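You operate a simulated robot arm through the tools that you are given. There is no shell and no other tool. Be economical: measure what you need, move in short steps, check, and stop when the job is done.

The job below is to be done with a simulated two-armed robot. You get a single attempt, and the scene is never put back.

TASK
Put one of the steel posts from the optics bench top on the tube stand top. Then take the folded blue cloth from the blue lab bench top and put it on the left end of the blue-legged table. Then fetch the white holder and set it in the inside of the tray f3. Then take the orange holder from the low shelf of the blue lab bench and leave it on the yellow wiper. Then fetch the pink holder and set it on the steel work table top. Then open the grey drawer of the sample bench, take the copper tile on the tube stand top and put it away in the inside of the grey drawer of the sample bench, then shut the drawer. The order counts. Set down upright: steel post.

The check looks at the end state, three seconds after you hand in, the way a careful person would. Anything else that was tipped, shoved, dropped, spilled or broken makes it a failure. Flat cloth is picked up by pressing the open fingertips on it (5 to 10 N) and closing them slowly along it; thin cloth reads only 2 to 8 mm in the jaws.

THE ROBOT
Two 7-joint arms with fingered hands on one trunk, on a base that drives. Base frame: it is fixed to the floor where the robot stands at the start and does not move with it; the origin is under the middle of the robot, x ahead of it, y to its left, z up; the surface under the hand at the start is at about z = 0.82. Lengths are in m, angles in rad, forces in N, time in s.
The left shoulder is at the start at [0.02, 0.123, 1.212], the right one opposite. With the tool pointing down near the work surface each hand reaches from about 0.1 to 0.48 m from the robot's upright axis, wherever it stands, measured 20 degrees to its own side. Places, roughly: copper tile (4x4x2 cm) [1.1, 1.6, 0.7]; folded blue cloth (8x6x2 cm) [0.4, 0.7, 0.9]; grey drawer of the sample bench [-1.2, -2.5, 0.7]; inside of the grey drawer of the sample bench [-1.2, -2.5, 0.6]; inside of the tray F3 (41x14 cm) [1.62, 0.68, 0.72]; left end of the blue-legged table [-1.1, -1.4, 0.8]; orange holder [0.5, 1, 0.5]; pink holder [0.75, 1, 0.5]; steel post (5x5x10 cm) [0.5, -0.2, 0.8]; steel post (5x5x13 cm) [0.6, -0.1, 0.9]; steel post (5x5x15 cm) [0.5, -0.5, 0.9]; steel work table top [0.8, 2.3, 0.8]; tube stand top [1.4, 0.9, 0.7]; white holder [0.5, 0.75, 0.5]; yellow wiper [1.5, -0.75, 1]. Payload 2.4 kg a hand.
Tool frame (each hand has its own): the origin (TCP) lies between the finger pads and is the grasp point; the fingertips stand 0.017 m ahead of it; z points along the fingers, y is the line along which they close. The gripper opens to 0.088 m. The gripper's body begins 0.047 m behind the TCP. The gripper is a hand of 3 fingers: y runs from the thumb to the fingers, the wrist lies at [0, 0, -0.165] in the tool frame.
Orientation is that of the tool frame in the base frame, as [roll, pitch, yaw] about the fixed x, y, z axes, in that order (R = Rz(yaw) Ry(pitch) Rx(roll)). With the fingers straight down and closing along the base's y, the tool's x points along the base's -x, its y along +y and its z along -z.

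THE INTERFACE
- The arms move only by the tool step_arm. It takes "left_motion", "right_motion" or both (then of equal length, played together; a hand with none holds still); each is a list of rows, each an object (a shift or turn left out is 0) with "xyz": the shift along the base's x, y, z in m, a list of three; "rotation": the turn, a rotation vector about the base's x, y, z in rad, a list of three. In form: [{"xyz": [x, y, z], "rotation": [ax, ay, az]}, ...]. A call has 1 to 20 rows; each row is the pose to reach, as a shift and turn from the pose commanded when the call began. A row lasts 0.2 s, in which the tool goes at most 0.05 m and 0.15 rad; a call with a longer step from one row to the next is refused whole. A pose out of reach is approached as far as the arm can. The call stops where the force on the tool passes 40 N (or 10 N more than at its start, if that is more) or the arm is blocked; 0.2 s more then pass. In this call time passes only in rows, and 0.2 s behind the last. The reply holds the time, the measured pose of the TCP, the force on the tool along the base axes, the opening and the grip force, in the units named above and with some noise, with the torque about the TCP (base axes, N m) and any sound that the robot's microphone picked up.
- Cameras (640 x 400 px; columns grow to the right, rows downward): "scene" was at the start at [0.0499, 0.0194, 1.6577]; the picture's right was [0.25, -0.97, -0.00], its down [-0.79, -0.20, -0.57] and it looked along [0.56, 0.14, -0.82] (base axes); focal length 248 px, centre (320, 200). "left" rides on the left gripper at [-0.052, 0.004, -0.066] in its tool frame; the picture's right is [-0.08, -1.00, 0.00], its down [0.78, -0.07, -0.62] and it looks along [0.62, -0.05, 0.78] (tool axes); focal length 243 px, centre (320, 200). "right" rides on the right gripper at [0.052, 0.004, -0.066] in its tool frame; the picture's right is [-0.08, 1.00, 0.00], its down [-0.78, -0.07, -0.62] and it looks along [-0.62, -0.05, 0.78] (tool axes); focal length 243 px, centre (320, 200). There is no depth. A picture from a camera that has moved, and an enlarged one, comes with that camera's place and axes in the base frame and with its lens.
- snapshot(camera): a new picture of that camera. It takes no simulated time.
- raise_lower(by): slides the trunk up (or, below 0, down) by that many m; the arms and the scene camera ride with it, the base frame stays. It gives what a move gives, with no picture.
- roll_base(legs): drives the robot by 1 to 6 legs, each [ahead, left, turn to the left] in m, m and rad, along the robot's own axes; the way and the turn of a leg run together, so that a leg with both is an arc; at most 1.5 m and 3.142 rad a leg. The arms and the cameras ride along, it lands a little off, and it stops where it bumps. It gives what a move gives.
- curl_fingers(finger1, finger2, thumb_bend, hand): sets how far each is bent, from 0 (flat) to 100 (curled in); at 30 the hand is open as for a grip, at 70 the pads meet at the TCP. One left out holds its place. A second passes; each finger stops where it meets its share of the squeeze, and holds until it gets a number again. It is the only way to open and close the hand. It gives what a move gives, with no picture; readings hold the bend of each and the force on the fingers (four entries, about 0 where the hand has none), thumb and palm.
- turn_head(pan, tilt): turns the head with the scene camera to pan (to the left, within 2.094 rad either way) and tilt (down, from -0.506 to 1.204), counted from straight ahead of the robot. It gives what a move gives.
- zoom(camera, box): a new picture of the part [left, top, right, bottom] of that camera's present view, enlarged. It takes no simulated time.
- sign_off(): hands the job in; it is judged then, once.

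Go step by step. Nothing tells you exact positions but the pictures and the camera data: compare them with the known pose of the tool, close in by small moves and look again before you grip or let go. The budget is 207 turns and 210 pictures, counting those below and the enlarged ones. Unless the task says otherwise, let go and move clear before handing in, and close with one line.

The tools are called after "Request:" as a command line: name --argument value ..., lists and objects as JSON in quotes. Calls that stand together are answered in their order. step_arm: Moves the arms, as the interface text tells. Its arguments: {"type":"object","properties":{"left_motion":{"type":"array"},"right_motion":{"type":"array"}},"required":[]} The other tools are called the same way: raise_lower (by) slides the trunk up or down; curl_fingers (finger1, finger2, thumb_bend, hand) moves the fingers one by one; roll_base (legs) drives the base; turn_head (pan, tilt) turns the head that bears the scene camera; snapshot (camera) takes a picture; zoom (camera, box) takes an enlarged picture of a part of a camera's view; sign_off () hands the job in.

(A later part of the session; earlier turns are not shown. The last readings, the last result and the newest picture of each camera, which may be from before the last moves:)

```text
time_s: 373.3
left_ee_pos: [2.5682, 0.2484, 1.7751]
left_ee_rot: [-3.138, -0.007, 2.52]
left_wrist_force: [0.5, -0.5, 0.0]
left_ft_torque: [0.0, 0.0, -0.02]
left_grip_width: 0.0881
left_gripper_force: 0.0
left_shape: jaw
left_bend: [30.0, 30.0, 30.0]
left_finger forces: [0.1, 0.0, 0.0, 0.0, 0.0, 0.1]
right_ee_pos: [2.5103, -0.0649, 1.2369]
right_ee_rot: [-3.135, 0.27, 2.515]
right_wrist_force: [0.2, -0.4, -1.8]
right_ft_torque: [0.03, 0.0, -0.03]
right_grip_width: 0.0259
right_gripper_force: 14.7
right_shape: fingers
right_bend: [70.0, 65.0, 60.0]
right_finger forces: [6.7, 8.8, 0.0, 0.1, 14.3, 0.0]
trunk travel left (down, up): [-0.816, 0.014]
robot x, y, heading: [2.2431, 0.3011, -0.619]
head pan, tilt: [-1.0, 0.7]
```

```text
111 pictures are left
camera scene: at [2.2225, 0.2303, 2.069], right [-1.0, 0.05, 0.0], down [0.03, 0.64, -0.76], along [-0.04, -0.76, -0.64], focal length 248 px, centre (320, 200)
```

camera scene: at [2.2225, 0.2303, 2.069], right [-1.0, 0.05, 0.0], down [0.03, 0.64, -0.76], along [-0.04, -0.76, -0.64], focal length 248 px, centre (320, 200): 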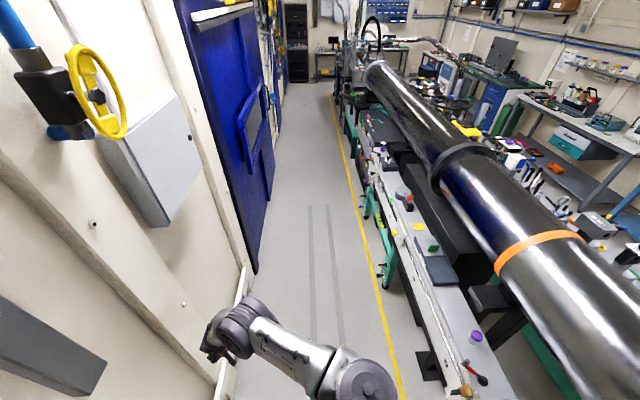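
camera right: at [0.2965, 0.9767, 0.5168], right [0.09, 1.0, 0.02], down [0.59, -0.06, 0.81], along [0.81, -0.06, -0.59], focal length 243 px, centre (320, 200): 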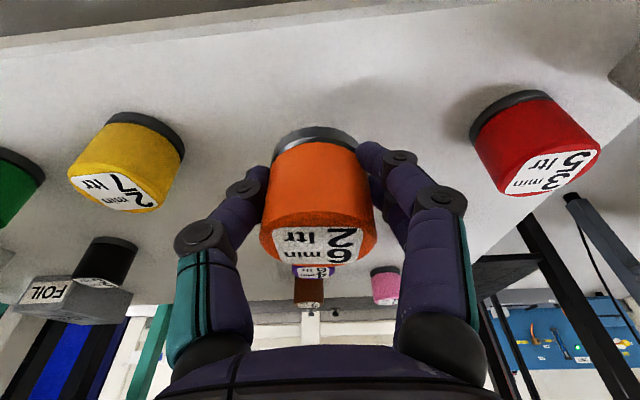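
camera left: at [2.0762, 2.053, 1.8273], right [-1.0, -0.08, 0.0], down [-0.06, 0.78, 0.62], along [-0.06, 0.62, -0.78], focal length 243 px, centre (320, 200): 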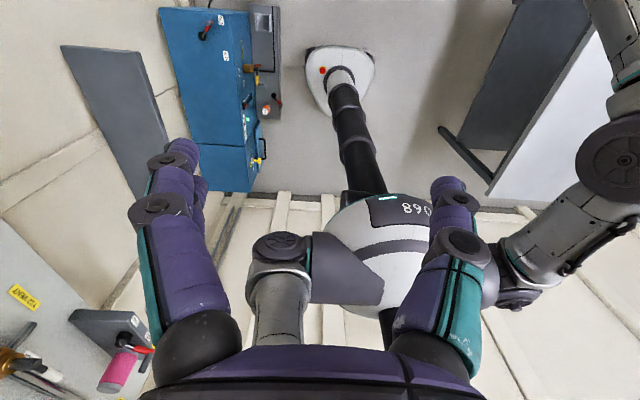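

The aisle is clear. I continue to y≈-0.9 and turn to face the bench with the wiper.

Request:
roll_base --legs '[[0.697, -0.977, 0], [0, 0, -1.26], [0, 0, -1.26]]'

Request:
turn_head --pan -0.2 --tilt 0.85

Request:
snapshot --camera "scene"

Request:
snapshot --camera "right"

```text
time_s: 385.7
left_ee_pos: [1.9511, -1.0538, 1.7767]
left_ee_rot: [-3.138, -0.004, 0.008]
left_wrist_force: [0.1, -0.9, 0.8]
left_ft_torque: [-0.03, 0.02, 0.03]
left_grip_width: 0.0878
left_gripper_force: 0.0
left_shape: jaw
left_bend: [30.0, 30.0, 30.0]
left_finger forces: [0.1, 0.1, 0.0, 0.1, 0.1, 0.1]
right_ee_pos: [1.8125, -0.7659, 1.2363]
right_ee_rot: [-3.133, 0.27, 0.003]
right_wrist_force: [-0.4, 0.0, -0.8]
right_ft_torque: [0.01, -0.01, 0.01]
right_grip_width: 0.0255
right_gripper_force: 14.6
right_shape: fingers
right_bend: [70.0, 66.0, 60.0]
right_finger forces: [5.9, 8.9, 0.0, 0.0, 13.7, 0.0]
trunk travel left (down, up): [-0.816, 0.014]
robot x, y, heading: [2.2438, -0.9053, -3.13]
head pan, tilt: [-1.0, 0.7]
```

```text
time_s: 386.8
left_ee_pos: [1.9508, -1.0539, 1.7757]
left_ee_rot: [-3.137, -0.004, 0.01]
left_wrist_force: [0.3, -0.4, 0.5]
left_ft_torque: [0.01, -0.01, -0.02]
left_grip_width: 0.0882
left_gripper_force: 0.0
left_shape: jaw
left_bend: [30.0, 30.0, 30.0]
left_finger forces: [0.0, 0.0, 0.0, 0.0, 0.0, 0.0]
right_ee_pos: [1.8127, -0.7659, 1.2362]
right_ee_rot: [-3.132, 0.269, 0.005]
right_wrist_force: [0.1, 0.0, -0.4]
right_ft_torque: [0.01, -0.02, -0.03]
right_grip_width: 0.0255
right_gripper_force: 14.5
right_shape: fingers
right_bend: [70.0, 66.0, 60.0]
right_finger forces: [5.8, 8.8, 0.0, 0.0, 13.8, 0.0]
trunk travel left (down, up): [-0.816, 0.014]
robot x, y, heading: [2.2456, -0.9057, -3.135]
head pan, tilt: [-0.201, 0.85]
```

```text
110 pictures are left
camera scene: at [2.1877, -0.8892, 2.0568], right [0.19, 0.98, 0.0], down [0.74, -0.14, -0.66], along [-0.65, 0.12, -0.75], focal length 248 px, centre (320, 200)
```

scene: 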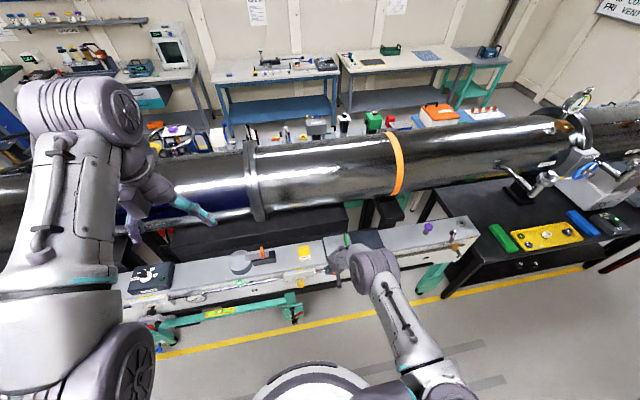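

```text
109 pictures are left
camera right: at [1.8801, -0.7706, 1.2865], right [-0.08, -1.0, 0.02], down [-0.59, 0.06, 0.81], along [-0.81, 0.06, -0.59], focal length 243 px, centre (320, 200)
```

right: 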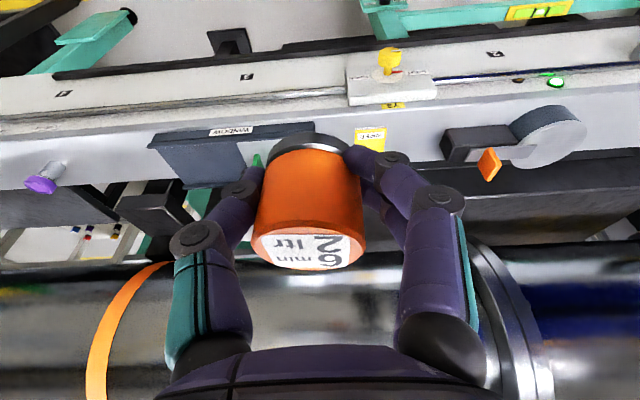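

The wiper triangulates to about [1.505, -0.86, 0.86]. I zoom in to be sure what it is and what surrounds it.

Request:
zoom --camera "scene" --box '[220, 200, 420, 325]'

```text
3.20 times, centred on (320, 262) of scene
camera zoom: at [2.1877, -0.8892, 2.0568], right [0.19, 0.98, 0.0], down [0.74, -0.14, -0.66], along [-0.65, 0.12, -0.75], focal length 794 px, centre (320, 0)
```

zoom: 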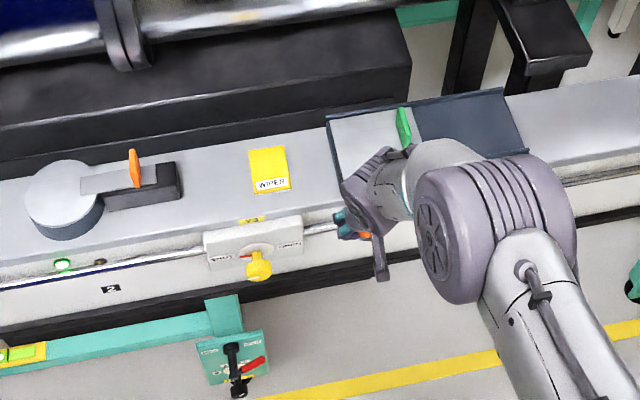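

The label reads WIPER; it lies at about [1.505, -0.85]. I lower the trunk, shift and roll in above it.

Request:
raise_lower --by -0.18

Request:
roll_base --legs '[[0, 0.08, 0], [0.2, 0, 0]]'

Request:
snapshot --camera "right"

Request:
snapshot --camera "scene"

```text
time_s: 388.8
left_ee_pos: [1.9516, -1.0551, 1.5968]
left_ee_rot: [-3.137, -0.002, 0.008]
left_wrist_force: [0.1, 0.4, -0.2]
left_ft_torque: [0.01, 0.0, 0.0]
left_grip_width: 0.0877
left_gripper_force: 0.1
left_shape: jaw
left_bend: [30.0, 30.0, 30.0]
left_finger forces: [0.1, 0.0, 0.0, 0.1, 0.0, 0.1]
right_ee_pos: [1.8133, -0.7675, 1.0564]
right_ee_rot: [-3.134, 0.272, 0.003]
right_wrist_force: [0.2, -0.1, -1.4]
right_ft_torque: [-0.01, 0.0, -0.03]
right_grip_width: 0.0256
right_gripper_force: 14.0
right_shape: fingers
right_bend: [70.0, 66.0, 60.0]
right_finger forces: [5.9, 8.8, 0.1, 0.0, 13.7, 0.1]
trunk travel left (down, up): [-0.636, 0.194]
robot x, y, heading: [2.241, -0.9068, -3.131]
head pan, tilt: [-0.201, 0.85]
```

```text
time_s: 391.1
left_ee_pos: [1.7499, -1.1377, 1.597]
left_ee_rot: [-3.138, -0.006, 0.009]
left_wrist_force: [0.0, -0.2, 0.2]
left_ft_torque: [-0.02, -0.01, 0.0]
left_grip_width: 0.0878
left_gripper_force: 0.0
left_shape: jaw
left_bend: [30.0, 30.0, 30.0]
left_finger forces: [0.1, 0.0, 0.0, 0.1, 0.0, 0.0]
right_ee_pos: [1.6119, -0.8491, 1.0561]
right_ee_rot: [-3.133, 0.27, 0.005]
right_wrist_force: [-0.2, -0.1, -0.7]
right_ft_torque: [-0.01, -0.01, -0.04]
right_grip_width: 0.0256
right_gripper_force: 14.8
right_shape: fingers
right_bend: [70.0, 66.0, 60.0]
right_finger forces: [5.8, 8.8, 0.0, 0.1, 13.8, 0.0]
trunk travel left (down, up): [-0.636, 0.194]
robot x, y, heading: [2.0465, -0.9899, -3.135]
head pan, tilt: [-0.201, 0.85]
```

```text
107 pictures are left
camera right: at [1.6803, -0.8544, 1.1063], right [-0.08, -1.0, 0.02], down [-0.59, 0.06, 0.81], along [-0.81, 0.05, -0.59], focal length 243 px, centre (320, 200)
```

right: 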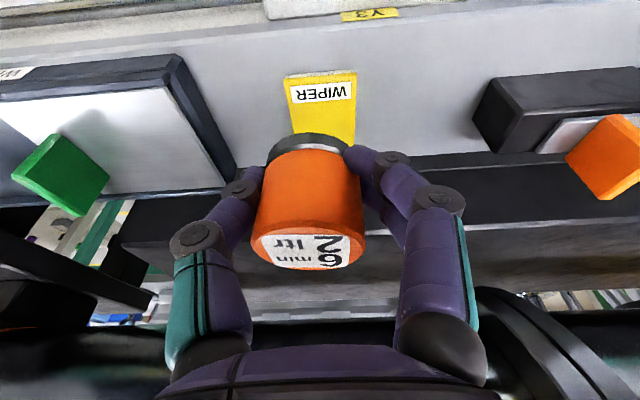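

```text
106 pictures are left
camera scene: at [1.9877, -0.9726, 1.8767], right [0.19, 0.98, 0.0], down [0.74, -0.14, -0.66], along [-0.65, 0.12, -0.75], focal length 248 px, centre (320, 200)
```

scene: 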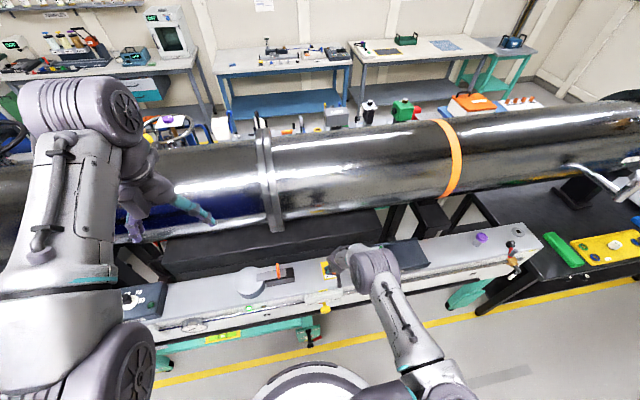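

The wiper centre is [1.511, -0.849]. I roll 9.5 cm closer and lower toward it.

Request:
roll_base --legs '[[0.095, 0, 0]]'

Request:
raise_lower --by -0.1

Request:
snapshot --camera "right"

Request:
snapshot --camera "scene"

```text
time_s: 392.2
left_ee_pos: [1.6548, -1.1398, 1.5964]
left_ee_rot: [-3.138, -0.006, 0.013]
left_wrist_force: [-0.3, 0.0, 0.2]
left_ft_torque: [0.03, 0.02, 0.0]
left_grip_width: 0.0878
left_gripper_force: 0.0
left_shape: jaw
left_bend: [30.0, 30.0, 30.0]
left_finger forces: [0.1, 0.0, 0.1, 0.0, 0.0, 0.1]
right_ee_pos: [1.5161, -0.8519, 1.0562]
right_ee_rot: [-3.134, 0.269, 0.007]
right_wrist_force: [-1.1, -0.1, -1.1]
right_ft_torque: [0.0, 0.0, -0.02]
right_grip_width: 0.0252
right_gripper_force: 14.7
right_shape: fingers
right_bend: [70.0, 66.0, 60.0]
right_finger forces: [6.0, 8.8, 0.0, 0.0, 13.8, 0.0]
trunk travel left (down, up): [-0.636, 0.194]
robot x, y, heading: [1.953, -0.9866, -3.131]
head pan, tilt: [-0.201, 0.85]
```

```text
time_s: 393.5
left_ee_pos: [1.6569, -1.1391, 1.4966]
left_ee_rot: [-3.138, -0.003, 0.012]
left_wrist_force: [-0.2, 0.0, 0.5]
left_ft_torque: [0.04, 0.03, 0.03]
left_grip_width: 0.0878
left_gripper_force: 0.1
left_shape: jaw
left_bend: [30.0, 30.0, 30.0]
left_finger forces: [0.0, 0.0, 0.0, 0.0, 0.0, 0.0]
right_ee_pos: [1.5172, -0.852, 0.9568]
right_ee_rot: [-3.135, 0.271, 0.008]
right_wrist_force: [-0.8, 0.4, -1.5]
right_ft_torque: [0.0, -0.01, -0.01]
right_grip_width: 0.0252
right_gripper_force: 14.3
right_shape: fingers
right_bend: [70.0, 66.0, 60.0]
right_finger forces: [5.9, 8.8, 0.1, 0.0, 13.9, 0.1]
trunk travel left (down, up): [-0.536, 0.294]
robot x, y, heading: [1.9549, -0.9913, -3.134]
head pan, tilt: [-0.201, 0.85]
```

```text
105 pictures are left
camera right: at [1.5856, -0.8559, 1.0066], right [-0.08, -1.0, 0.02], down [-0.59, 0.06, 0.81], along [-0.81, 0.05, -0.59], focal length 243 px, centre (320, 200)
```

right: 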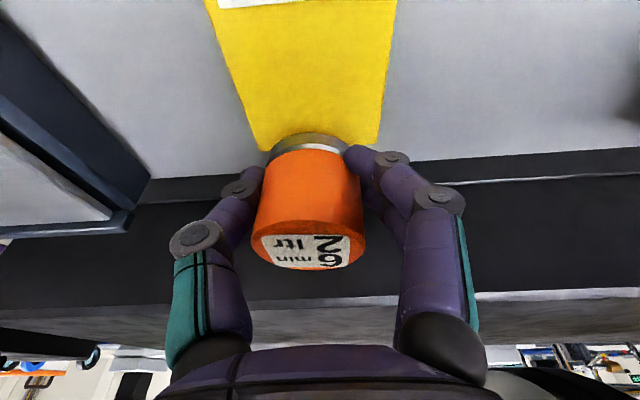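

```text
104 pictures are left
camera scene: at [1.8936, -0.9738, 1.7768], right [0.19, 0.98, 0.0], down [0.74, -0.14, -0.66], along [-0.65, 0.12, -0.75], focal length 248 px, centre (320, 200)
```

scene: 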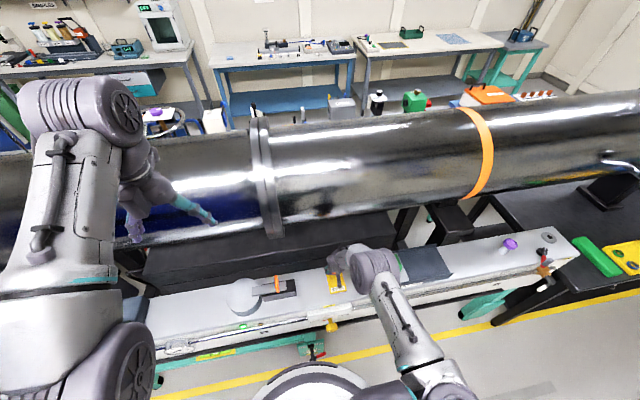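

Right above the wiper. I lower until contact.

Request:
raise_lower --by -0.055

Request:
raise_lower --by -0.01

Request:
snapshot --camera "right"

```text
time_s: 394.1
left_ee_pos: [1.6586, -1.1389, 1.4677]
left_ee_rot: [-3.139, -0.003, 0.014]
left_wrist_force: [-0.6, -0.1, 0.0]
left_ft_torque: [0.02, 0.04, 0.03]
left_grip_width: 0.0881
left_gripper_force: 0.1
left_shape: jaw
left_bend: [30.0, 30.0, 30.0]
left_finger forces: [0.0, 0.1, 0.1, 0.0, 0.0, 0.1]
right_ee_pos: [1.5142, -0.8526, 0.9331]
right_ee_rot: [-3.137, 0.284, 0.008]
right_wrist_force: [7.8, -0.9, 22.1]
right_ft_torque: [0.18, -0.08, -0.05]
right_grip_width: 0.0257
right_gripper_force: 19.6
right_shape: fingers
right_bend: [73.0, 71.0, 62.0]
right_finger forces: [12.5, 8.4, 0.0, 0.0, 18.6, 0.0]
trunk travel left (down, up): [-0.507, 0.323]
robot x, y, heading: [1.9471, -0.9946, -3.13]
head pan, tilt: [-0.201, 0.85]
stopped: the force on the tool passed its limit at 62 N (the readings are from after the stop); the commanded pose is now the measured one
```

```text
time_s: 394.5
left_ee_pos: [1.6591, -1.1395, 1.4643]
left_ee_rot: [-3.137, -0.003, 0.01]
left_wrist_force: [-0.6, 0.2, 0.2]
left_ft_torque: [0.02, 0.0, 0.01]
left_grip_width: 0.0882
left_gripper_force: 0.1
left_shape: jaw
left_bend: [30.0, 30.0, 30.0]
left_finger forces: [0.1, 0.1, 0.0, 0.0, 0.0, 0.0]
right_ee_pos: [1.5123, -0.8543, 0.9325]
right_ee_rot: [-3.136, 0.293, 0.006]
right_wrist_force: [5.8, -1.5, 20.9]
right_ft_torque: [0.2, -0.06, -0.07]
right_grip_width: 0.0255
right_gripper_force: 22.0
right_shape: fingers
right_bend: [73.0, 71.0, 62.0]
right_finger forces: [14.4, 8.1, 0.0, 0.0, 21.1, 0.0]
trunk travel left (down, up): [-0.504, 0.326]
robot x, y, heading: [1.9498, -0.9923, -3.124]
head pan, tilt: [-0.201, 0.85]
stopped: the force on the tool passed its limit at 48 N (the readings are from after the stop); the commanded pose is now the measured one
```

```text
103 pictures are left
camera right: at [1.5805, -0.8573, 0.981], right [-0.08, -1.0, 0.02], down [-0.57, 0.06, 0.82], along [-0.82, 0.05, -0.57], focal length 243 px, centre (320, 200)
```

right: 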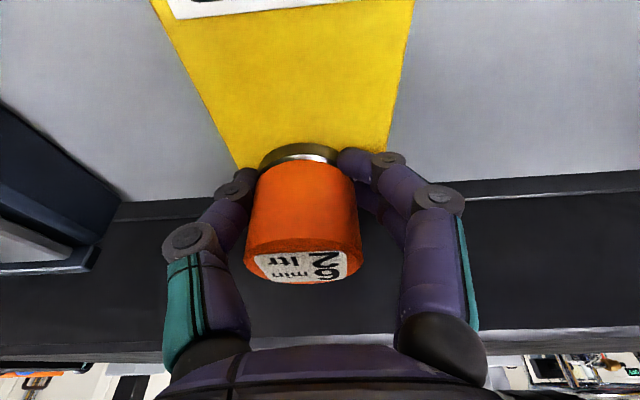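

Contact came at z≈0.908, so the surface is higher than thought and the wiper's centre is at x≈1.54; the jar sits on its far edge. I lift 2.5 cm, come 3.5 cm nearer and check.

Request:
raise_lower --by 0.035

Request:
step_arm --right_motion '[{"xyz": [0.02, 0.001, 0]}, {"xyz": [0.036, 0.002, 0]}]'

Request:
snapshot --camera "right"

```text
time_s: 395.2
left_ee_pos: [1.6561, -1.1386, 1.5001]
left_ee_rot: [-3.139, -0.004, 0.013]
left_wrist_force: [0.1, 0.0, 0.1]
left_ft_torque: [-0.03, 0.02, -0.01]
left_grip_width: 0.0878
left_gripper_force: 0.2
left_shape: jaw
left_bend: [30.0, 30.0, 30.0]
left_finger forces: [0.1, 0.0, 0.0, 0.0, 0.0, 0.1]
right_ee_pos: [1.5114, -0.853, 0.9652]
right_ee_rot: [-3.136, 0.287, 0.007]
right_wrist_force: [0.1, -0.1, -0.5]
right_ft_torque: [-0.02, 0.02, 0.01]
right_grip_width: 0.0251
right_gripper_force: 14.7
right_shape: fingers
right_bend: [72.0, 70.0, 61.0]
right_finger forces: [6.3, 8.8, 0.1, 0.0, 13.6, 0.0]
trunk travel left (down, up): [-0.539, 0.291]
robot x, y, heading: [1.9497, -0.991, -3.131]
head pan, tilt: [-0.201, 0.85]
```

```text
time_s: 395.9
left_ee_pos: [1.6574, -1.1401, 1.5004]
left_ee_rot: [-3.138, -0.006, 0.012]
left_wrist_force: [-0.7, 0.0, -0.8]
left_ft_torque: [-0.01, -0.01, 0.0]
left_grip_width: 0.0879
left_gripper_force: 0.1
left_shape: jaw
left_bend: [30.0, 30.0, 30.0]
left_finger forces: [0.1, 0.0, 0.0, 0.0, 0.0, 0.0]
right_ee_pos: [1.5481, -0.8521, 0.9658]
right_ee_rot: [-3.137, 0.29, 0.005]
right_wrist_force: [0.1, -1.1, -1.5]
right_ft_torque: [0.0, 0.01, 0.01]
right_grip_width: 0.025
right_gripper_force: 14.7
right_shape: fingers
right_bend: [72.0, 69.0, 61.0]
right_finger forces: [6.3, 8.7, 0.1, 0.0, 13.6, 0.1]
trunk travel left (down, up): [-0.539, 0.291]
robot x, y, heading: [1.9497, -0.9917, -3.124]
head pan, tilt: [-0.201, 0.85]
```

```text
102 pictures are left
camera right: at [1.6165, -0.8555, 1.0148], right [-0.08, -1.0, 0.02], down [-0.57, 0.06, 0.82], along [-0.82, 0.05, -0.57], focal length 243 px, centre (320, 200)
```

right: 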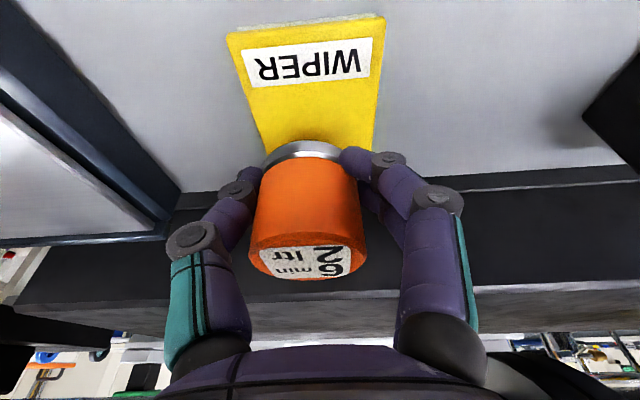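

Now the jar is over the wiper's middle. I lower again gently.

Request:
raise_lower --by -0.024

Request:
raise_lower --by -0.005

Request:
raise_lower --by -0.005

Request:
snapshot --camera "right"

```text
time_s: 396.6
left_ee_pos: [1.6567, -1.1378, 1.4748]
left_ee_rot: [-3.138, -0.005, 0.013]
left_wrist_force: [-0.6, -0.3, 0.1]
left_ft_torque: [0.0, 0.01, 0.0]
left_grip_width: 0.0876
left_gripper_force: 0.0
left_shape: jaw
left_bend: [30.0, 30.0, 30.0]
left_finger forces: [0.0, 0.0, 0.1, 0.0, 0.0, 0.1]
right_ee_pos: [1.5481, -0.8509, 0.9421]
right_ee_rot: [-3.137, 0.289, 0.007]
right_wrist_force: [0.0, 0.1, -1.6]
right_ft_torque: [0.0, -0.05, 0.0]
right_grip_width: 0.0249
right_gripper_force: 14.5
right_shape: fingers
right_bend: [72.0, 69.0, 61.0]
right_finger forces: [6.4, 8.8, 0.0, 0.1, 13.5, 0.0]
trunk travel left (down, up): [-0.515, 0.315]
robot x, y, heading: [1.949, -0.9936, -3.124]
head pan, tilt: [-0.201, 0.85]
```

```text
time_s: 397.1
left_ee_pos: [1.656, -1.1396, 1.4706]
left_ee_rot: [-3.139, -0.005, 0.013]
left_wrist_force: [-0.7, -0.4, -0.4]
left_ft_torque: [0.03, 0.02, 0.0]
left_grip_width: 0.0879
left_gripper_force: 0.0
left_shape: jaw
left_bend: [30.0, 30.0, 30.0]
left_finger forces: [0.0, 0.0, 0.0, 0.1, 0.0, 0.1]
right_ee_pos: [1.5483, -0.8508, 0.9375]
right_ee_rot: [-3.136, 0.289, 0.007]
right_wrist_force: [-0.1, 0.6, -2.1]
right_ft_torque: [-0.03, -0.02, 0.02]
right_grip_width: 0.025
right_gripper_force: 14.1
right_shape: fingers
right_bend: [72.0, 69.0, 61.0]
right_finger forces: [6.4, 8.9, 0.1, 0.0, 13.5, 0.0]
trunk travel left (down, up): [-0.51, 0.32]
robot x, y, heading: [1.9504, -0.9913, -3.126]
head pan, tilt: [-0.201, 0.85]
```

```text
time_s: 397.6
left_ee_pos: [1.6583, -1.1401, 1.465]
left_ee_rot: [-3.139, -0.004, 0.011]
left_wrist_force: [-0.2, -0.3, 0.0]
left_ft_torque: [0.01, -0.01, 0.0]
left_grip_width: 0.088
left_gripper_force: 0.0
left_shape: jaw
left_bend: [30.0, 30.0, 30.0]
left_finger forces: [0.1, 0.0, 0.1, 0.0, 0.0, 0.0]
right_ee_pos: [1.5468, -0.852, 0.9331]
right_ee_rot: [-3.135, 0.292, 0.008]
right_wrist_force: [1.7, -0.2, 13.5]
right_ft_torque: [-0.01, -0.01, 0.01]
right_grip_width: 0.0249
right_gripper_force: 17.7
right_shape: fingers
right_bend: [72.0, 70.0, 61.0]
right_finger forces: [11.1, 8.5, 0.1, 0.0, 15.9, 0.1]
trunk travel left (down, up): [-0.505, 0.325]
robot x, y, heading: [1.9516, -0.9916, -3.129]
head pan, tilt: [-0.201, 0.85]
```

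```text
101 pictures are left
camera right: at [1.6162, -0.8555, 0.9816], right [-0.08, -1.0, 0.02], down [-0.57, 0.06, 0.82], along [-0.82, 0.05, -0.57], focal length 243 px, centre (320, 200)
```

right: 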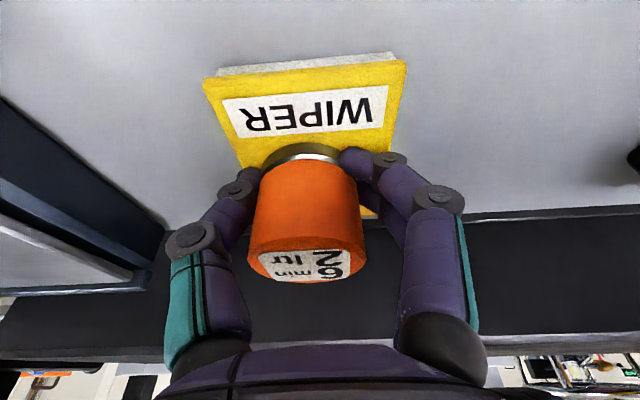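

It stands on the wiper. I release it and lift off.

Request:
curl_fingers --hand "right" --finger1 48 --finger2 48 --thumb_bend 48

Request:
curl_fingers --hand "right" --finger1 32 --finger2 32 --thumb_bend 32

Request:
raise_lower --by 0.12

Request:
snapshot --camera "right"

```text
time_s: 398.6
left_ee_pos: [1.6569, -1.1397, 1.4657]
left_ee_rot: [-3.139, -0.004, 0.011]
left_wrist_force: [0.6, 0.3, 0.0]
left_ft_torque: [0.01, 0.01, -0.01]
left_grip_width: 0.0877
left_gripper_force: 0.0
left_shape: jaw
left_bend: [30.0, 30.0, 30.0]
left_finger forces: [0.0, 0.0, 0.0, 0.0, 0.1, 0.0]
right_ee_pos: [1.5486, -0.8509, 0.9326]
right_ee_rot: [-3.135, 0.292, 0.008]
right_wrist_force: [-4.9, 0.1, 20.8]
right_ft_torque: [-0.14, -0.02, -0.02]
right_grip_width: 0.0289
right_gripper_force: 10.3
right_shape: fingers
right_bend: [73.0, 48.0, 48.0]
right_finger forces: [19.0, 0.0, 0.0, 0.1, 1.2, 0.1]
trunk travel left (down, up): [-0.505, 0.325]
robot x, y, heading: [1.9535, -0.9873, -3.131]
head pan, tilt: [-0.201, 0.85]
```

```text
time_s: 399.6
left_ee_pos: [1.6582, -1.1401, 1.4647]
left_ee_rot: [-3.139, -0.002, 0.012]
left_wrist_force: [0.8, 0.1, -0.2]
left_ft_torque: [0.02, -0.02, 0.0]
left_grip_width: 0.0878
left_gripper_force: 0.0
left_shape: jaw
left_bend: [30.0, 30.0, 30.0]
left_finger forces: [0.0, 0.0, 0.0, 0.0, 0.1, 0.1]
right_ee_pos: [1.5489, -0.8506, 0.9314]
right_ee_rot: [-3.136, 0.291, 0.007]
right_wrist_force: [0.6, 2.8, 10.8]
right_ft_torque: [-0.14, -0.1, 0.01]
right_grip_width: 0.0527
right_gripper_force: 5.2
right_shape: fingers
right_bend: [75.0, 32.0, 32.0]
right_finger forces: [10.5, 0.1, 0.1, 0.0, 0.1, 0.0]
trunk travel left (down, up): [-0.505, 0.325]
robot x, y, heading: [1.9517, -0.9907, -3.129]
head pan, tilt: [-0.201, 0.85]
```

```text
time_s: 401.1
left_ee_pos: [1.6555, -1.1392, 1.5849]
left_ee_rot: [-3.139, -0.005, 0.013]
left_wrist_force: [-0.2, -0.2, -0.4]
left_ft_torque: [0.01, 0.0, 0.02]
left_grip_width: 0.0879
left_gripper_force: 0.1
left_shape: jaw
left_bend: [30.0, 30.0, 30.0]
left_finger forces: [0.1, 0.0, 0.0, 0.1, 0.0, 0.0]
right_ee_pos: [1.5476, -0.8513, 1.0519]
right_ee_rot: [-3.136, 0.288, 0.006]
right_wrist_force: [0.4, 0.6, 0.3]
right_ft_torque: [-0.03, -0.03, 0.04]
right_grip_width: 0.0798
right_gripper_force: 0.1
right_shape: fingers
right_bend: [32.0, 32.0, 32.0]
right_finger forces: [0.1, 0.0, 0.0, 0.0, 0.0, 0.1]
trunk travel left (down, up): [-0.625, 0.205]
robot x, y, heading: [1.9524, -0.9889, -3.128]
head pan, tilt: [-0.201, 0.85]
```

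```text
100 pictures are left
camera right: at [1.6163, -0.8553, 1.1007], right [-0.08, -1.0, 0.02], down [-0.57, 0.06, 0.82], along [-0.82, 0.05, -0.57], focal length 243 px, centre (320, 200)
```

right: 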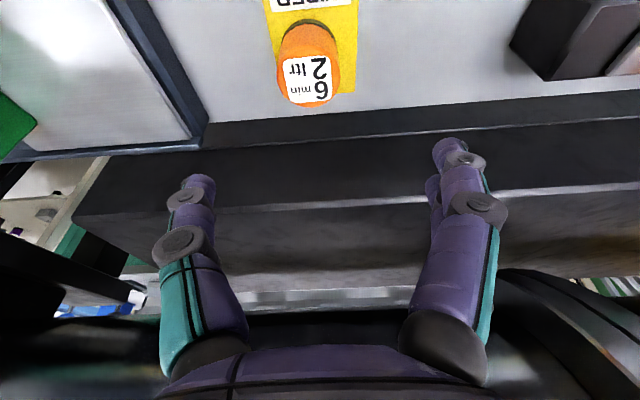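

Request:
roll_base --legs '[[-0.3, 0, 0]]'

Request:
turn_head --pan -0.2 --tilt 0.75

Request:
zoom --camera "scene" --box '[220, 180, 420, 305]'

```text
time_s: 403.2
left_ee_pos: [1.9553, -1.1366, 1.5855]
left_ee_rot: [-3.138, -0.004, 0.011]
left_wrist_force: [0.3, -0.2, 1.0]
left_ft_torque: [0.04, 0.0, 0.02]
left_grip_width: 0.0879
left_gripper_force: 0.0
left_shape: jaw
left_bend: [30.0, 30.0, 30.0]
left_finger forces: [0.0, 0.0, 0.0, 0.1, 0.0, 0.1]
right_ee_pos: [1.847, -0.8468, 1.053]
right_ee_rot: [-3.136, 0.288, 0.007]
right_wrist_force: [-0.8, -0.1, 0.5]
right_ft_torque: [0.03, 0.01, 0.01]
right_grip_width: 0.0796
right_gripper_force: 0.1
right_shape: fingers
right_bend: [32.0, 32.0, 32.0]
right_finger forces: [0.0, 0.1, 0.0, 0.0, 0.0, 0.0]
trunk travel left (down, up): [-0.625, 0.205]
robot x, y, heading: [2.2468, -0.9837, -3.129]
head pan, tilt: [-0.201, 0.85]
```

```text
time_s: 403.8
left_ee_pos: [1.9563, -1.1357, 1.5865]
left_ee_rot: [-3.139, -0.006, 0.012]
left_wrist_force: [-0.7, -0.5, 0.9]
left_ft_torque: [0.0, 0.01, 0.03]
left_grip_width: 0.0876
left_gripper_force: 0.1
left_shape: jaw
left_bend: [30.0, 30.0, 30.0]
left_finger forces: [0.0, 0.0, 0.0, 0.1, 0.0, 0.1]
right_ee_pos: [1.8433, -0.848, 1.0525]
right_ee_rot: [-3.137, 0.29, 0.007]
right_wrist_force: [-0.2, 0.4, -0.8]
right_ft_torque: [0.05, 0.0, -0.01]
right_grip_width: 0.0797
right_gripper_force: 0.1
right_shape: fingers
right_bend: [32.0, 32.0, 32.0]
right_finger forces: [0.0, 0.1, 0.1, 0.0, 0.1, 0.1]
trunk travel left (down, up): [-0.625, 0.205]
robot x, y, heading: [2.2528, -0.9813, -3.127]
head pan, tilt: [-0.201, 0.75]
```

```text
3.20 times, centred on (320, 242) of scene
camera zoom: at [2.1871, -0.9688, 1.874], right [0.19, 0.98, 0.0], down [0.67, -0.13, -0.73], along [-0.72, 0.14, -0.68], focal length 794 px, centre (320, 64)
```

zoom: 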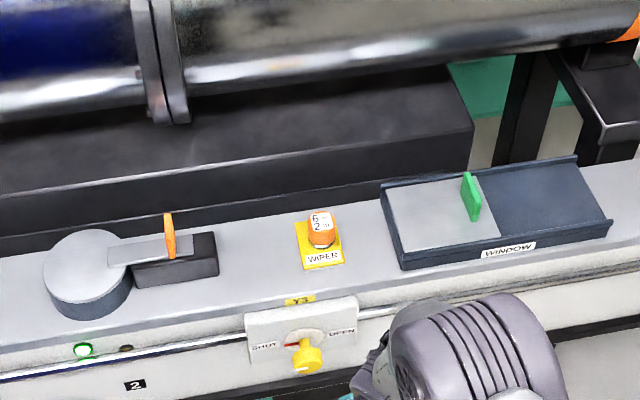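

The orange holder stands upright on the wiper. Now back around for the pink holder.

Request:
raise_lower --by 0.19

Request:
roll_base --legs '[[0, 0, 1.255], [0, 0, 1.255], [-0.697, 0.977, 0], [-0.55, 0.443, 0], [-0.639, 0.895, 0]]'

Request:
turn_head --pan -0.9 --tilt 0.95

Request:
snapshot --camera "scene"

```text
time_s: 405.9
left_ee_pos: [1.9546, -1.1357, 1.776]
left_ee_rot: [-3.138, -0.004, 0.011]
left_wrist_force: [0.0, 0.7, -0.1]
left_ft_torque: [0.02, 0.01, -0.01]
left_grip_width: 0.0878
left_gripper_force: 0.1
left_shape: jaw
left_bend: [30.0, 30.0, 30.0]
left_finger forces: [0.0, 0.0, 0.1, 0.0, 0.0, 0.0]
right_ee_pos: [1.8457, -0.8486, 1.2417]
right_ee_rot: [-3.138, 0.29, 0.006]
right_wrist_force: [0.1, 0.0, 0.4]
right_ft_torque: [0.01, -0.01, 0.01]
right_grip_width: 0.0798
right_gripper_force: 0.0
right_shape: fingers
right_bend: [32.0, 32.0, 32.0]
right_finger forces: [0.0, 0.1, 0.0, 0.1, 0.1, 0.0]
trunk travel left (down, up): [-0.815, 0.015]
robot x, y, heading: [2.2506, -0.9836, -3.126]
head pan, tilt: [-0.201, 0.75]
```

```text
time_s: 427.0
left_ee_pos: [2.3855, 1.9292, 1.7802]
left_ee_rot: [3.123, -0.002, 2.525]
left_wrist_force: [0.0, 0.0, -0.3]
left_ft_torque: [-0.04, 0.02, -0.01]
left_grip_width: 0.0879
left_gripper_force: 0.1
left_shape: jaw
left_bend: [30.0, 30.0, 30.0]
left_finger forces: [0.1, 0.0, 0.0, 0.1, 0.0, 0.0]
right_ee_pos: [2.3112, 1.6395, 1.2412]
right_ee_rot: [3.127, 0.289, 2.511]
right_wrist_force: [1.0, -0.9, -0.1]
right_ft_torque: [0.02, 0.07, -0.04]
right_grip_width: 0.0796
right_gripper_force: 0.1
right_shape: fingers
right_bend: [32.0, 32.0, 32.0]
right_finger forces: [0.0, 0.0, 0.0, 0.0, 0.0, 0.0]
trunk travel left (down, up): [-0.815, 0.015]
robot x, y, heading: [2.0842, 2.0071, -0.617]
head pan, tilt: [-0.201, 0.75]
```

```text
time_s: 428.1
left_ee_pos: [2.4082, 1.9559, 1.775]
left_ee_rot: [-3.139, -0.004, 2.523]
left_wrist_force: [0.3, -0.8, -0.4]
left_ft_torque: [0.02, -0.01, -0.06]
left_grip_width: 0.0876
left_gripper_force: 0.1
left_shape: jaw
left_bend: [30.0, 30.0, 30.0]
left_finger forces: [0.0, 0.0, 0.0, 0.0, 0.2, 0.1]
right_ee_pos: [2.3275, 1.6585, 1.2416]
right_ee_rot: [-3.134, 0.288, 2.519]
right_wrist_force: [0.3, -1.0, -0.1]
right_ft_torque: [-0.01, -0.04, -0.02]
right_grip_width: 0.0799
right_gripper_force: 0.0
right_shape: fingers
right_bend: [32.0, 32.0, 32.0]
right_finger forces: [0.0, 0.0, 0.0, 0.0, 0.0, 0.1]
trunk travel left (down, up): [-0.815, 0.015]
robot x, y, heading: [2.0837, 2.0066, -0.611]
head pan, tilt: [-0.901, 0.949]
```

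```text
98 pictures are left
camera scene: at [2.065, 1.9458, 2.0484], right [-1.0, -0.06, 0.0], down [-0.04, 0.81, -0.58], along [0.04, -0.58, -0.81], focal length 248 px, centre (320, 200)
```

scene: 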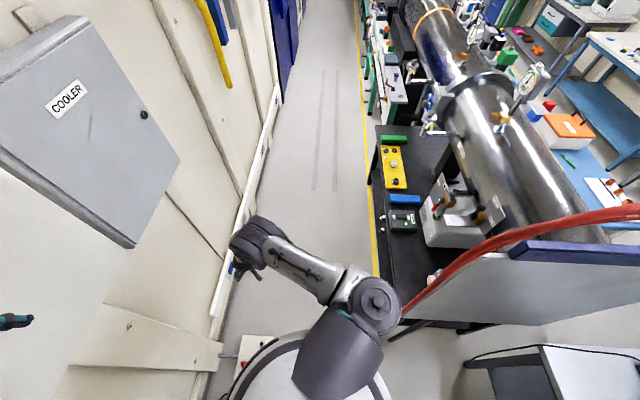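

Request:
roll_base --legs '[[-0.131, 0.152, 0], [-0.23, 0.084, 0], [0, 0, -0.96], [-0.73, 0, 0], [0, -1.1, 0], [0, -1.12, 0]]'

Request:
roll_base --legs '[[0.8, 0, 0], [0.83, 0, 0]]'

Request:
turn_head --pan 1.4 --tilt 0.7

Request:
snapshot --camera "scene"

```text
time_s: 447.7
left_ee_pos: [-0.1664, 2.8573, 1.7733]
left_ee_rot: [-3.136, -0.004, 1.547]
left_wrist_force: [0.4, -0.2, 0.5]
left_ft_torque: [-0.03, -0.02, 0.02]
left_grip_width: 0.0881
left_gripper_force: 0.1
left_shape: jaw
left_bend: [30.0, 30.0, 30.0]
left_finger forces: [0.0, 0.0, 0.0, 0.0, 0.0, 0.0]
right_ee_pos: [-0.4589, 2.7583, 1.2416]
right_ee_rot: [-3.133, 0.286, 1.545]
right_wrist_force: [-0.3, -0.3, -0.8]
right_ft_torque: [-0.01, -0.01, -0.01]
right_grip_width: 0.0798
right_gripper_force: 0.1
right_shape: fingers
right_bend: [32.0, 32.0, 32.0]
right_finger forces: [0.0, 0.1, 0.1, 0.1, 0.0, 0.1]
trunk travel left (down, up): [-0.815, 0.015]
robot x, y, heading: [-0.3108, 3.1566, -1.587]
head pan, tilt: [-0.901, 0.949]
```

```text
time_s: 456.0
left_ee_pos: [-0.1993, 1.2214, 1.7743]
left_ee_rot: [-3.136, -0.005, 1.549]
left_wrist_force: [0.0, 0.1, -0.2]
left_ft_torque: [0.03, 0.0, 0.01]
left_grip_width: 0.0878
left_gripper_force: 0.0
left_shape: jaw
left_bend: [30.0, 30.0, 30.0]
left_finger forces: [0.0, 0.0, 0.1, 0.0, 0.0, 0.0]
right_ee_pos: [-0.4913, 1.1223, 1.2426]
right_ee_rot: [-3.132, 0.286, 1.543]
right_wrist_force: [-0.8, 0.6, 0.3]
right_ft_torque: [0.02, 0.0, -0.01]
right_grip_width: 0.0799
right_gripper_force: 0.0
right_shape: fingers
right_bend: [32.0, 32.0, 32.0]
right_finger forces: [0.0, 0.0, 0.1, 0.0, 0.1, 0.0]
trunk travel left (down, up): [-0.815, 0.015]
robot x, y, heading: [-0.3443, 1.521, -1.591]
head pan, tilt: [-0.901, 0.949]
```

```text
time_s: 458.1
left_ee_pos: [-0.1985, 1.2209, 1.774]
left_ee_rot: [-3.136, -0.006, 1.549]
left_wrist_force: [-1.2, -0.5, -0.6]
left_ft_torque: [0.01, -0.02, -0.02]
left_grip_width: 0.0878
left_gripper_force: 0.1
left_shape: jaw
left_bend: [30.0, 30.0, 30.0]
left_finger forces: [0.1, 0.1, 0.0, 0.1, 0.0, 0.0]
right_ee_pos: [-0.4916, 1.1225, 1.241]
right_ee_rot: [-3.133, 0.286, 1.542]
right_wrist_force: [-0.1, 0.0, 0.6]
right_ft_torque: [0.0, 0.0, -0.03]
right_grip_width: 0.0797
right_gripper_force: 0.0
right_shape: fingers
right_bend: [32.0, 32.0, 32.0]
right_finger forces: [0.0, 0.0, 0.0, 0.0, 0.1, 0.0]
trunk travel left (down, up): [-0.815, 0.015]
robot x, y, heading: [-0.3383, 1.5183, -1.589]
head pan, tilt: [1.4, 0.7]
```

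```text
97 pictures are left
camera scene: at [-0.2583, 1.5277, 2.0683], right [-0.19, -0.98, 0.0], down [-0.63, 0.12, -0.76], along [0.75, -0.15, -0.64], focal length 248 px, centre (320, 200)
```

scene: 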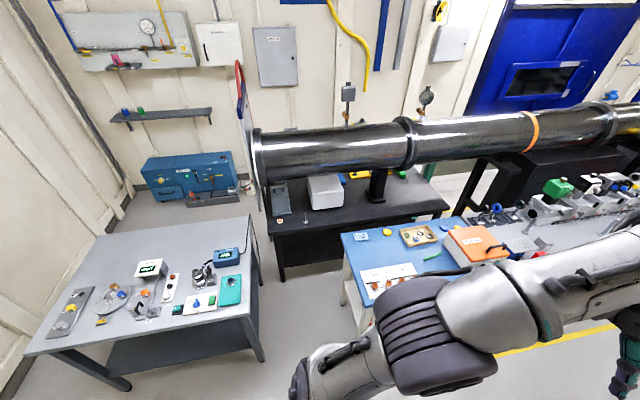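

I lower the trunk, draw the right hand in, and then strafe into the gap facing the bench's left end.

Request:
raise_lower --by -0.4

Request:
raise_lower --by -0.33

Request:
step_arm --right_motion '[{"xyz": [0, 0.045, 0]}, {"xyz": [0, 0.09, 0]}, {"xyz": [0, 0.135, 0.01]}]'

Request:
roll_base --legs '[[0, 0, 0.018], [0.01, 0.5, 0]]'

Request:
snapshot --camera "right"

Request:
snapshot --camera "scene"

```text
time_s: 462.0
left_ee_pos: [-0.1986, 1.2203, 1.3745]
left_ee_rot: [-3.136, -0.006, 1.549]
left_wrist_force: [0.5, 0.2, -0.1]
left_ft_torque: [0.02, 0.01, 0.01]
left_grip_width: 0.0878
left_gripper_force: 0.0
left_shape: jaw
left_bend: [30.0, 30.0, 30.0]
left_finger forces: [0.0, 0.1, 0.0, 0.0, 0.1, 0.1]
right_ee_pos: [-0.4919, 1.1228, 0.8423]
right_ee_rot: [-3.133, 0.286, 1.542]
right_wrist_force: [0.6, 0.9, 0.1]
right_ft_torque: [0.02, 0.03, 0.01]
right_grip_width: 0.0799
right_gripper_force: 0.0
right_shape: fingers
right_bend: [32.0, 32.0, 32.0]
right_finger forces: [0.0, 0.0, 0.0, 0.1, 0.1, 0.0]
trunk travel left (down, up): [-0.415, 0.415]
robot x, y, heading: [-0.3419, 1.5213, -1.584]
head pan, tilt: [1.4, 0.7]
```

```text
time_s: 465.2
left_ee_pos: [-0.199, 1.2211, 1.0444]
left_ee_rot: [-3.136, -0.005, 1.548]
left_wrist_force: [-0.5, -0.4, -0.6]
left_ft_torque: [0.03, -0.01, 0.0]
left_grip_width: 0.088
left_gripper_force: 0.1
left_shape: jaw
left_bend: [30.0, 30.0, 30.0]
left_finger forces: [0.0, 0.0, 0.1, 0.0, 0.0, 0.0]
right_ee_pos: [-0.4912, 1.1236, 0.5134]
right_ee_rot: [-3.135, 0.285, 1.542]
right_wrist_force: [-1.6, -0.4, -0.1]
right_ft_torque: [0.0, 0.02, 0.01]
right_grip_width: 0.0799
right_gripper_force: 0.1
right_shape: fingers
right_bend: [32.0, 32.0, 32.0]
right_finger forces: [0.0, 0.0, 0.0, 0.0, 0.1, 0.0]
trunk travel left (down, up): [-0.085, 0.745]
robot x, y, heading: [-0.3425, 1.5217, -1.593]
head pan, tilt: [1.4, 0.7]
```

```text
time_s: 466.0
left_ee_pos: [-0.1988, 1.2208, 1.0453]
left_ee_rot: [-3.136, -0.006, 1.548]
left_wrist_force: [0.7, 0.6, 0.4]
left_ft_torque: [-0.01, 0.02, 0.0]
left_grip_width: 0.0882
left_gripper_force: 0.0
left_shape: jaw
left_bend: [30.0, 30.0, 30.0]
left_finger forces: [0.0, 0.0, 0.0, 0.0, 0.0, 0.1]
right_ee_pos: [-0.4917, 1.2574, 0.5226]
right_ee_rot: [-3.134, 0.288, 1.545]
right_wrist_force: [-0.3, -0.7, -0.2]
right_ft_torque: [0.02, -0.01, 0.02]
right_grip_width: 0.08
right_gripper_force: 0.1
right_shape: fingers
right_bend: [32.0, 32.0, 32.0]
right_finger forces: [0.0, 0.0, 0.0, 0.1, 0.0, 0.0]
trunk travel left (down, up): [-0.085, 0.745]
robot x, y, heading: [-0.3403, 1.5227, -1.593]
head pan, tilt: [1.4, 0.7]
```

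```text
time_s: 469.3
left_ee_pos: [0.3076, 1.2103, 1.0451]
left_ee_rot: [-3.138, -0.005, 1.56]
left_wrist_force: [-1.1, 0.2, 0.0]
left_ft_torque: [0.01, -0.01, -0.01]
left_grip_width: 0.0882
left_gripper_force: 0.1
left_shape: jaw
left_bend: [30.0, 30.0, 30.0]
left_finger forces: [0.0, 0.1, 0.0, 0.0, 0.0, 0.0]
right_ee_pos: [0.0145, 1.2437, 0.5219]
right_ee_rot: [-3.133, 0.287, 1.556]
right_wrist_force: [-0.5, -0.4, 1.4]
right_ft_torque: [-0.02, -0.01, 0.02]
right_grip_width: 0.0799
right_gripper_force: 0.1
right_shape: fingers
right_bend: [32.0, 32.0, 32.0]
right_finger forces: [0.0, 0.0, 0.0, 0.0, 0.0, 0.0]
trunk travel left (down, up): [-0.085, 0.745]
robot x, y, heading: [0.1609, 1.5098, -1.573]
head pan, tilt: [1.4, 0.7]
```

```text
96 pictures are left
camera right: at [0.0203, 1.3122, 0.5704], right [1.0, -0.1, 0.02], down [-0.07, -0.57, 0.82], along [-0.07, -0.81, -0.58], focal length 243 px, centre (320, 200)
```

right: 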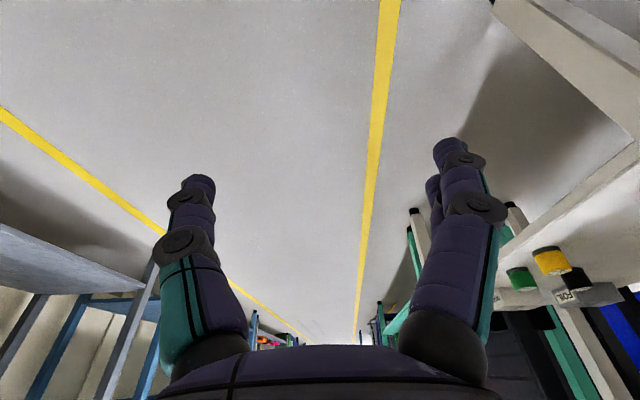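

```text
95 pictures are left
camera scene: at [0.2446, 1.5172, 1.3383], right [-0.18, -0.98, 0.0], down [-0.63, 0.11, -0.76], along [0.75, -0.13, -0.64], focal length 248 px, centre (320, 200)
```

scene: 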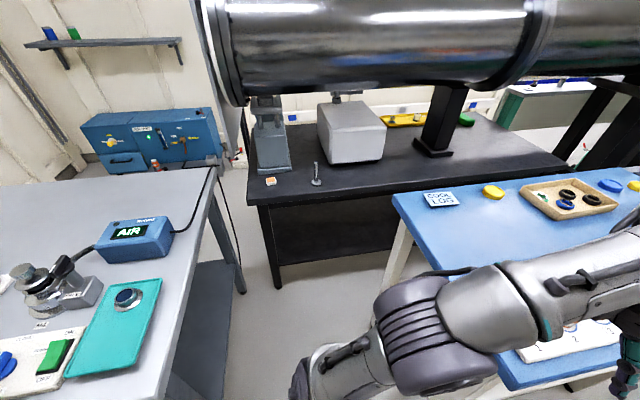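

With the right hand my left elbow would come near the post on the stand, so I'll use the left hand for pink, standing at x≈0.48. I strafe there, draw the left hand back and lower it outside the bench edge.

Request:
roll_base --legs '[[0, 0.315, 0]]'

Request:
step_arm --left_motion '[{"xyz": [0, 0.03, 0]}, {"xyz": [0, 0.06, -0.03]}, {"xyz": [0, 0.07, -0.08]}, {"xyz": [0, 0.07, -0.13]}, {"xyz": [0, 0.07, -0.18]}, {"xyz": [0, 0.07, -0.23]}, {"xyz": [0, 0.07, -0.28]}, {"xyz": [0, 0.07, -0.33]}, {"xyz": [0, 0.07, -0.38]}, {"xyz": [0, 0.07, -0.43]}, {"xyz": [0, 0.07, -0.47]}]'

Request:
snapshot --camera "scene"

Request:
snapshot --camera "left"

```text
time_s: 471.4
left_ee_pos: [0.6253, 1.2101, 1.0447]
left_ee_rot: [-3.136, -0.006, 1.564]
left_wrist_force: [-0.7, 0.0, 0.4]
left_ft_torque: [0.02, -0.01, 0.0]
left_grip_width: 0.088
left_gripper_force: 0.1
left_shape: jaw
left_bend: [30.0, 30.0, 30.0]
left_finger forces: [0.0, 0.0, 0.0, 0.1, 0.0, 0.0]
right_ee_pos: [0.3316, 1.2413, 0.521]
right_ee_rot: [-3.133, 0.288, 1.561]
right_wrist_force: [0.0, 0.8, -0.1]
right_ft_torque: [-0.02, -0.01, 0.0]
right_grip_width: 0.0799
right_gripper_force: 0.1
right_shape: fingers
right_bend: [32.0, 32.0, 32.0]
right_finger forces: [0.0, 0.0, 0.1, 0.0, 0.1, 0.1]
trunk travel left (down, up): [-0.085, 0.745]
robot x, y, heading: [0.4772, 1.5086, -1.576]
head pan, tilt: [1.4, 0.7]
```

```text
refused: row 3 steps farther than a row can; nothing moved
```

```text
94 pictures are left
camera scene: at [0.5605, 1.516, 1.3383], right [-0.17, -0.98, 0.0], down [-0.63, 0.11, -0.76], along [0.75, -0.13, -0.64], focal length 248 px, centre (320, 200)
```

scene: 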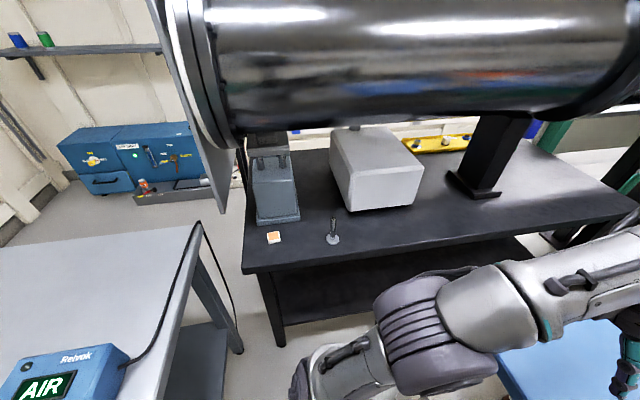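

```text
93 pictures are left
camera left: at [0.63, 1.1582, 1.1102], right [-1.0, -0.08, 0.0], down [-0.06, 0.78, 0.63], along [-0.05, 0.62, -0.78], focal length 243 px, centre (320, 200)
```

left: 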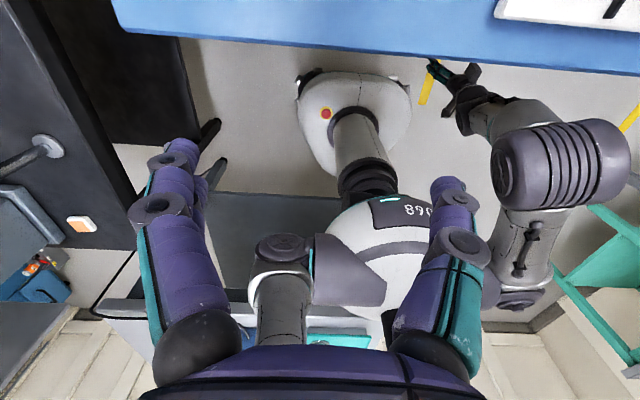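

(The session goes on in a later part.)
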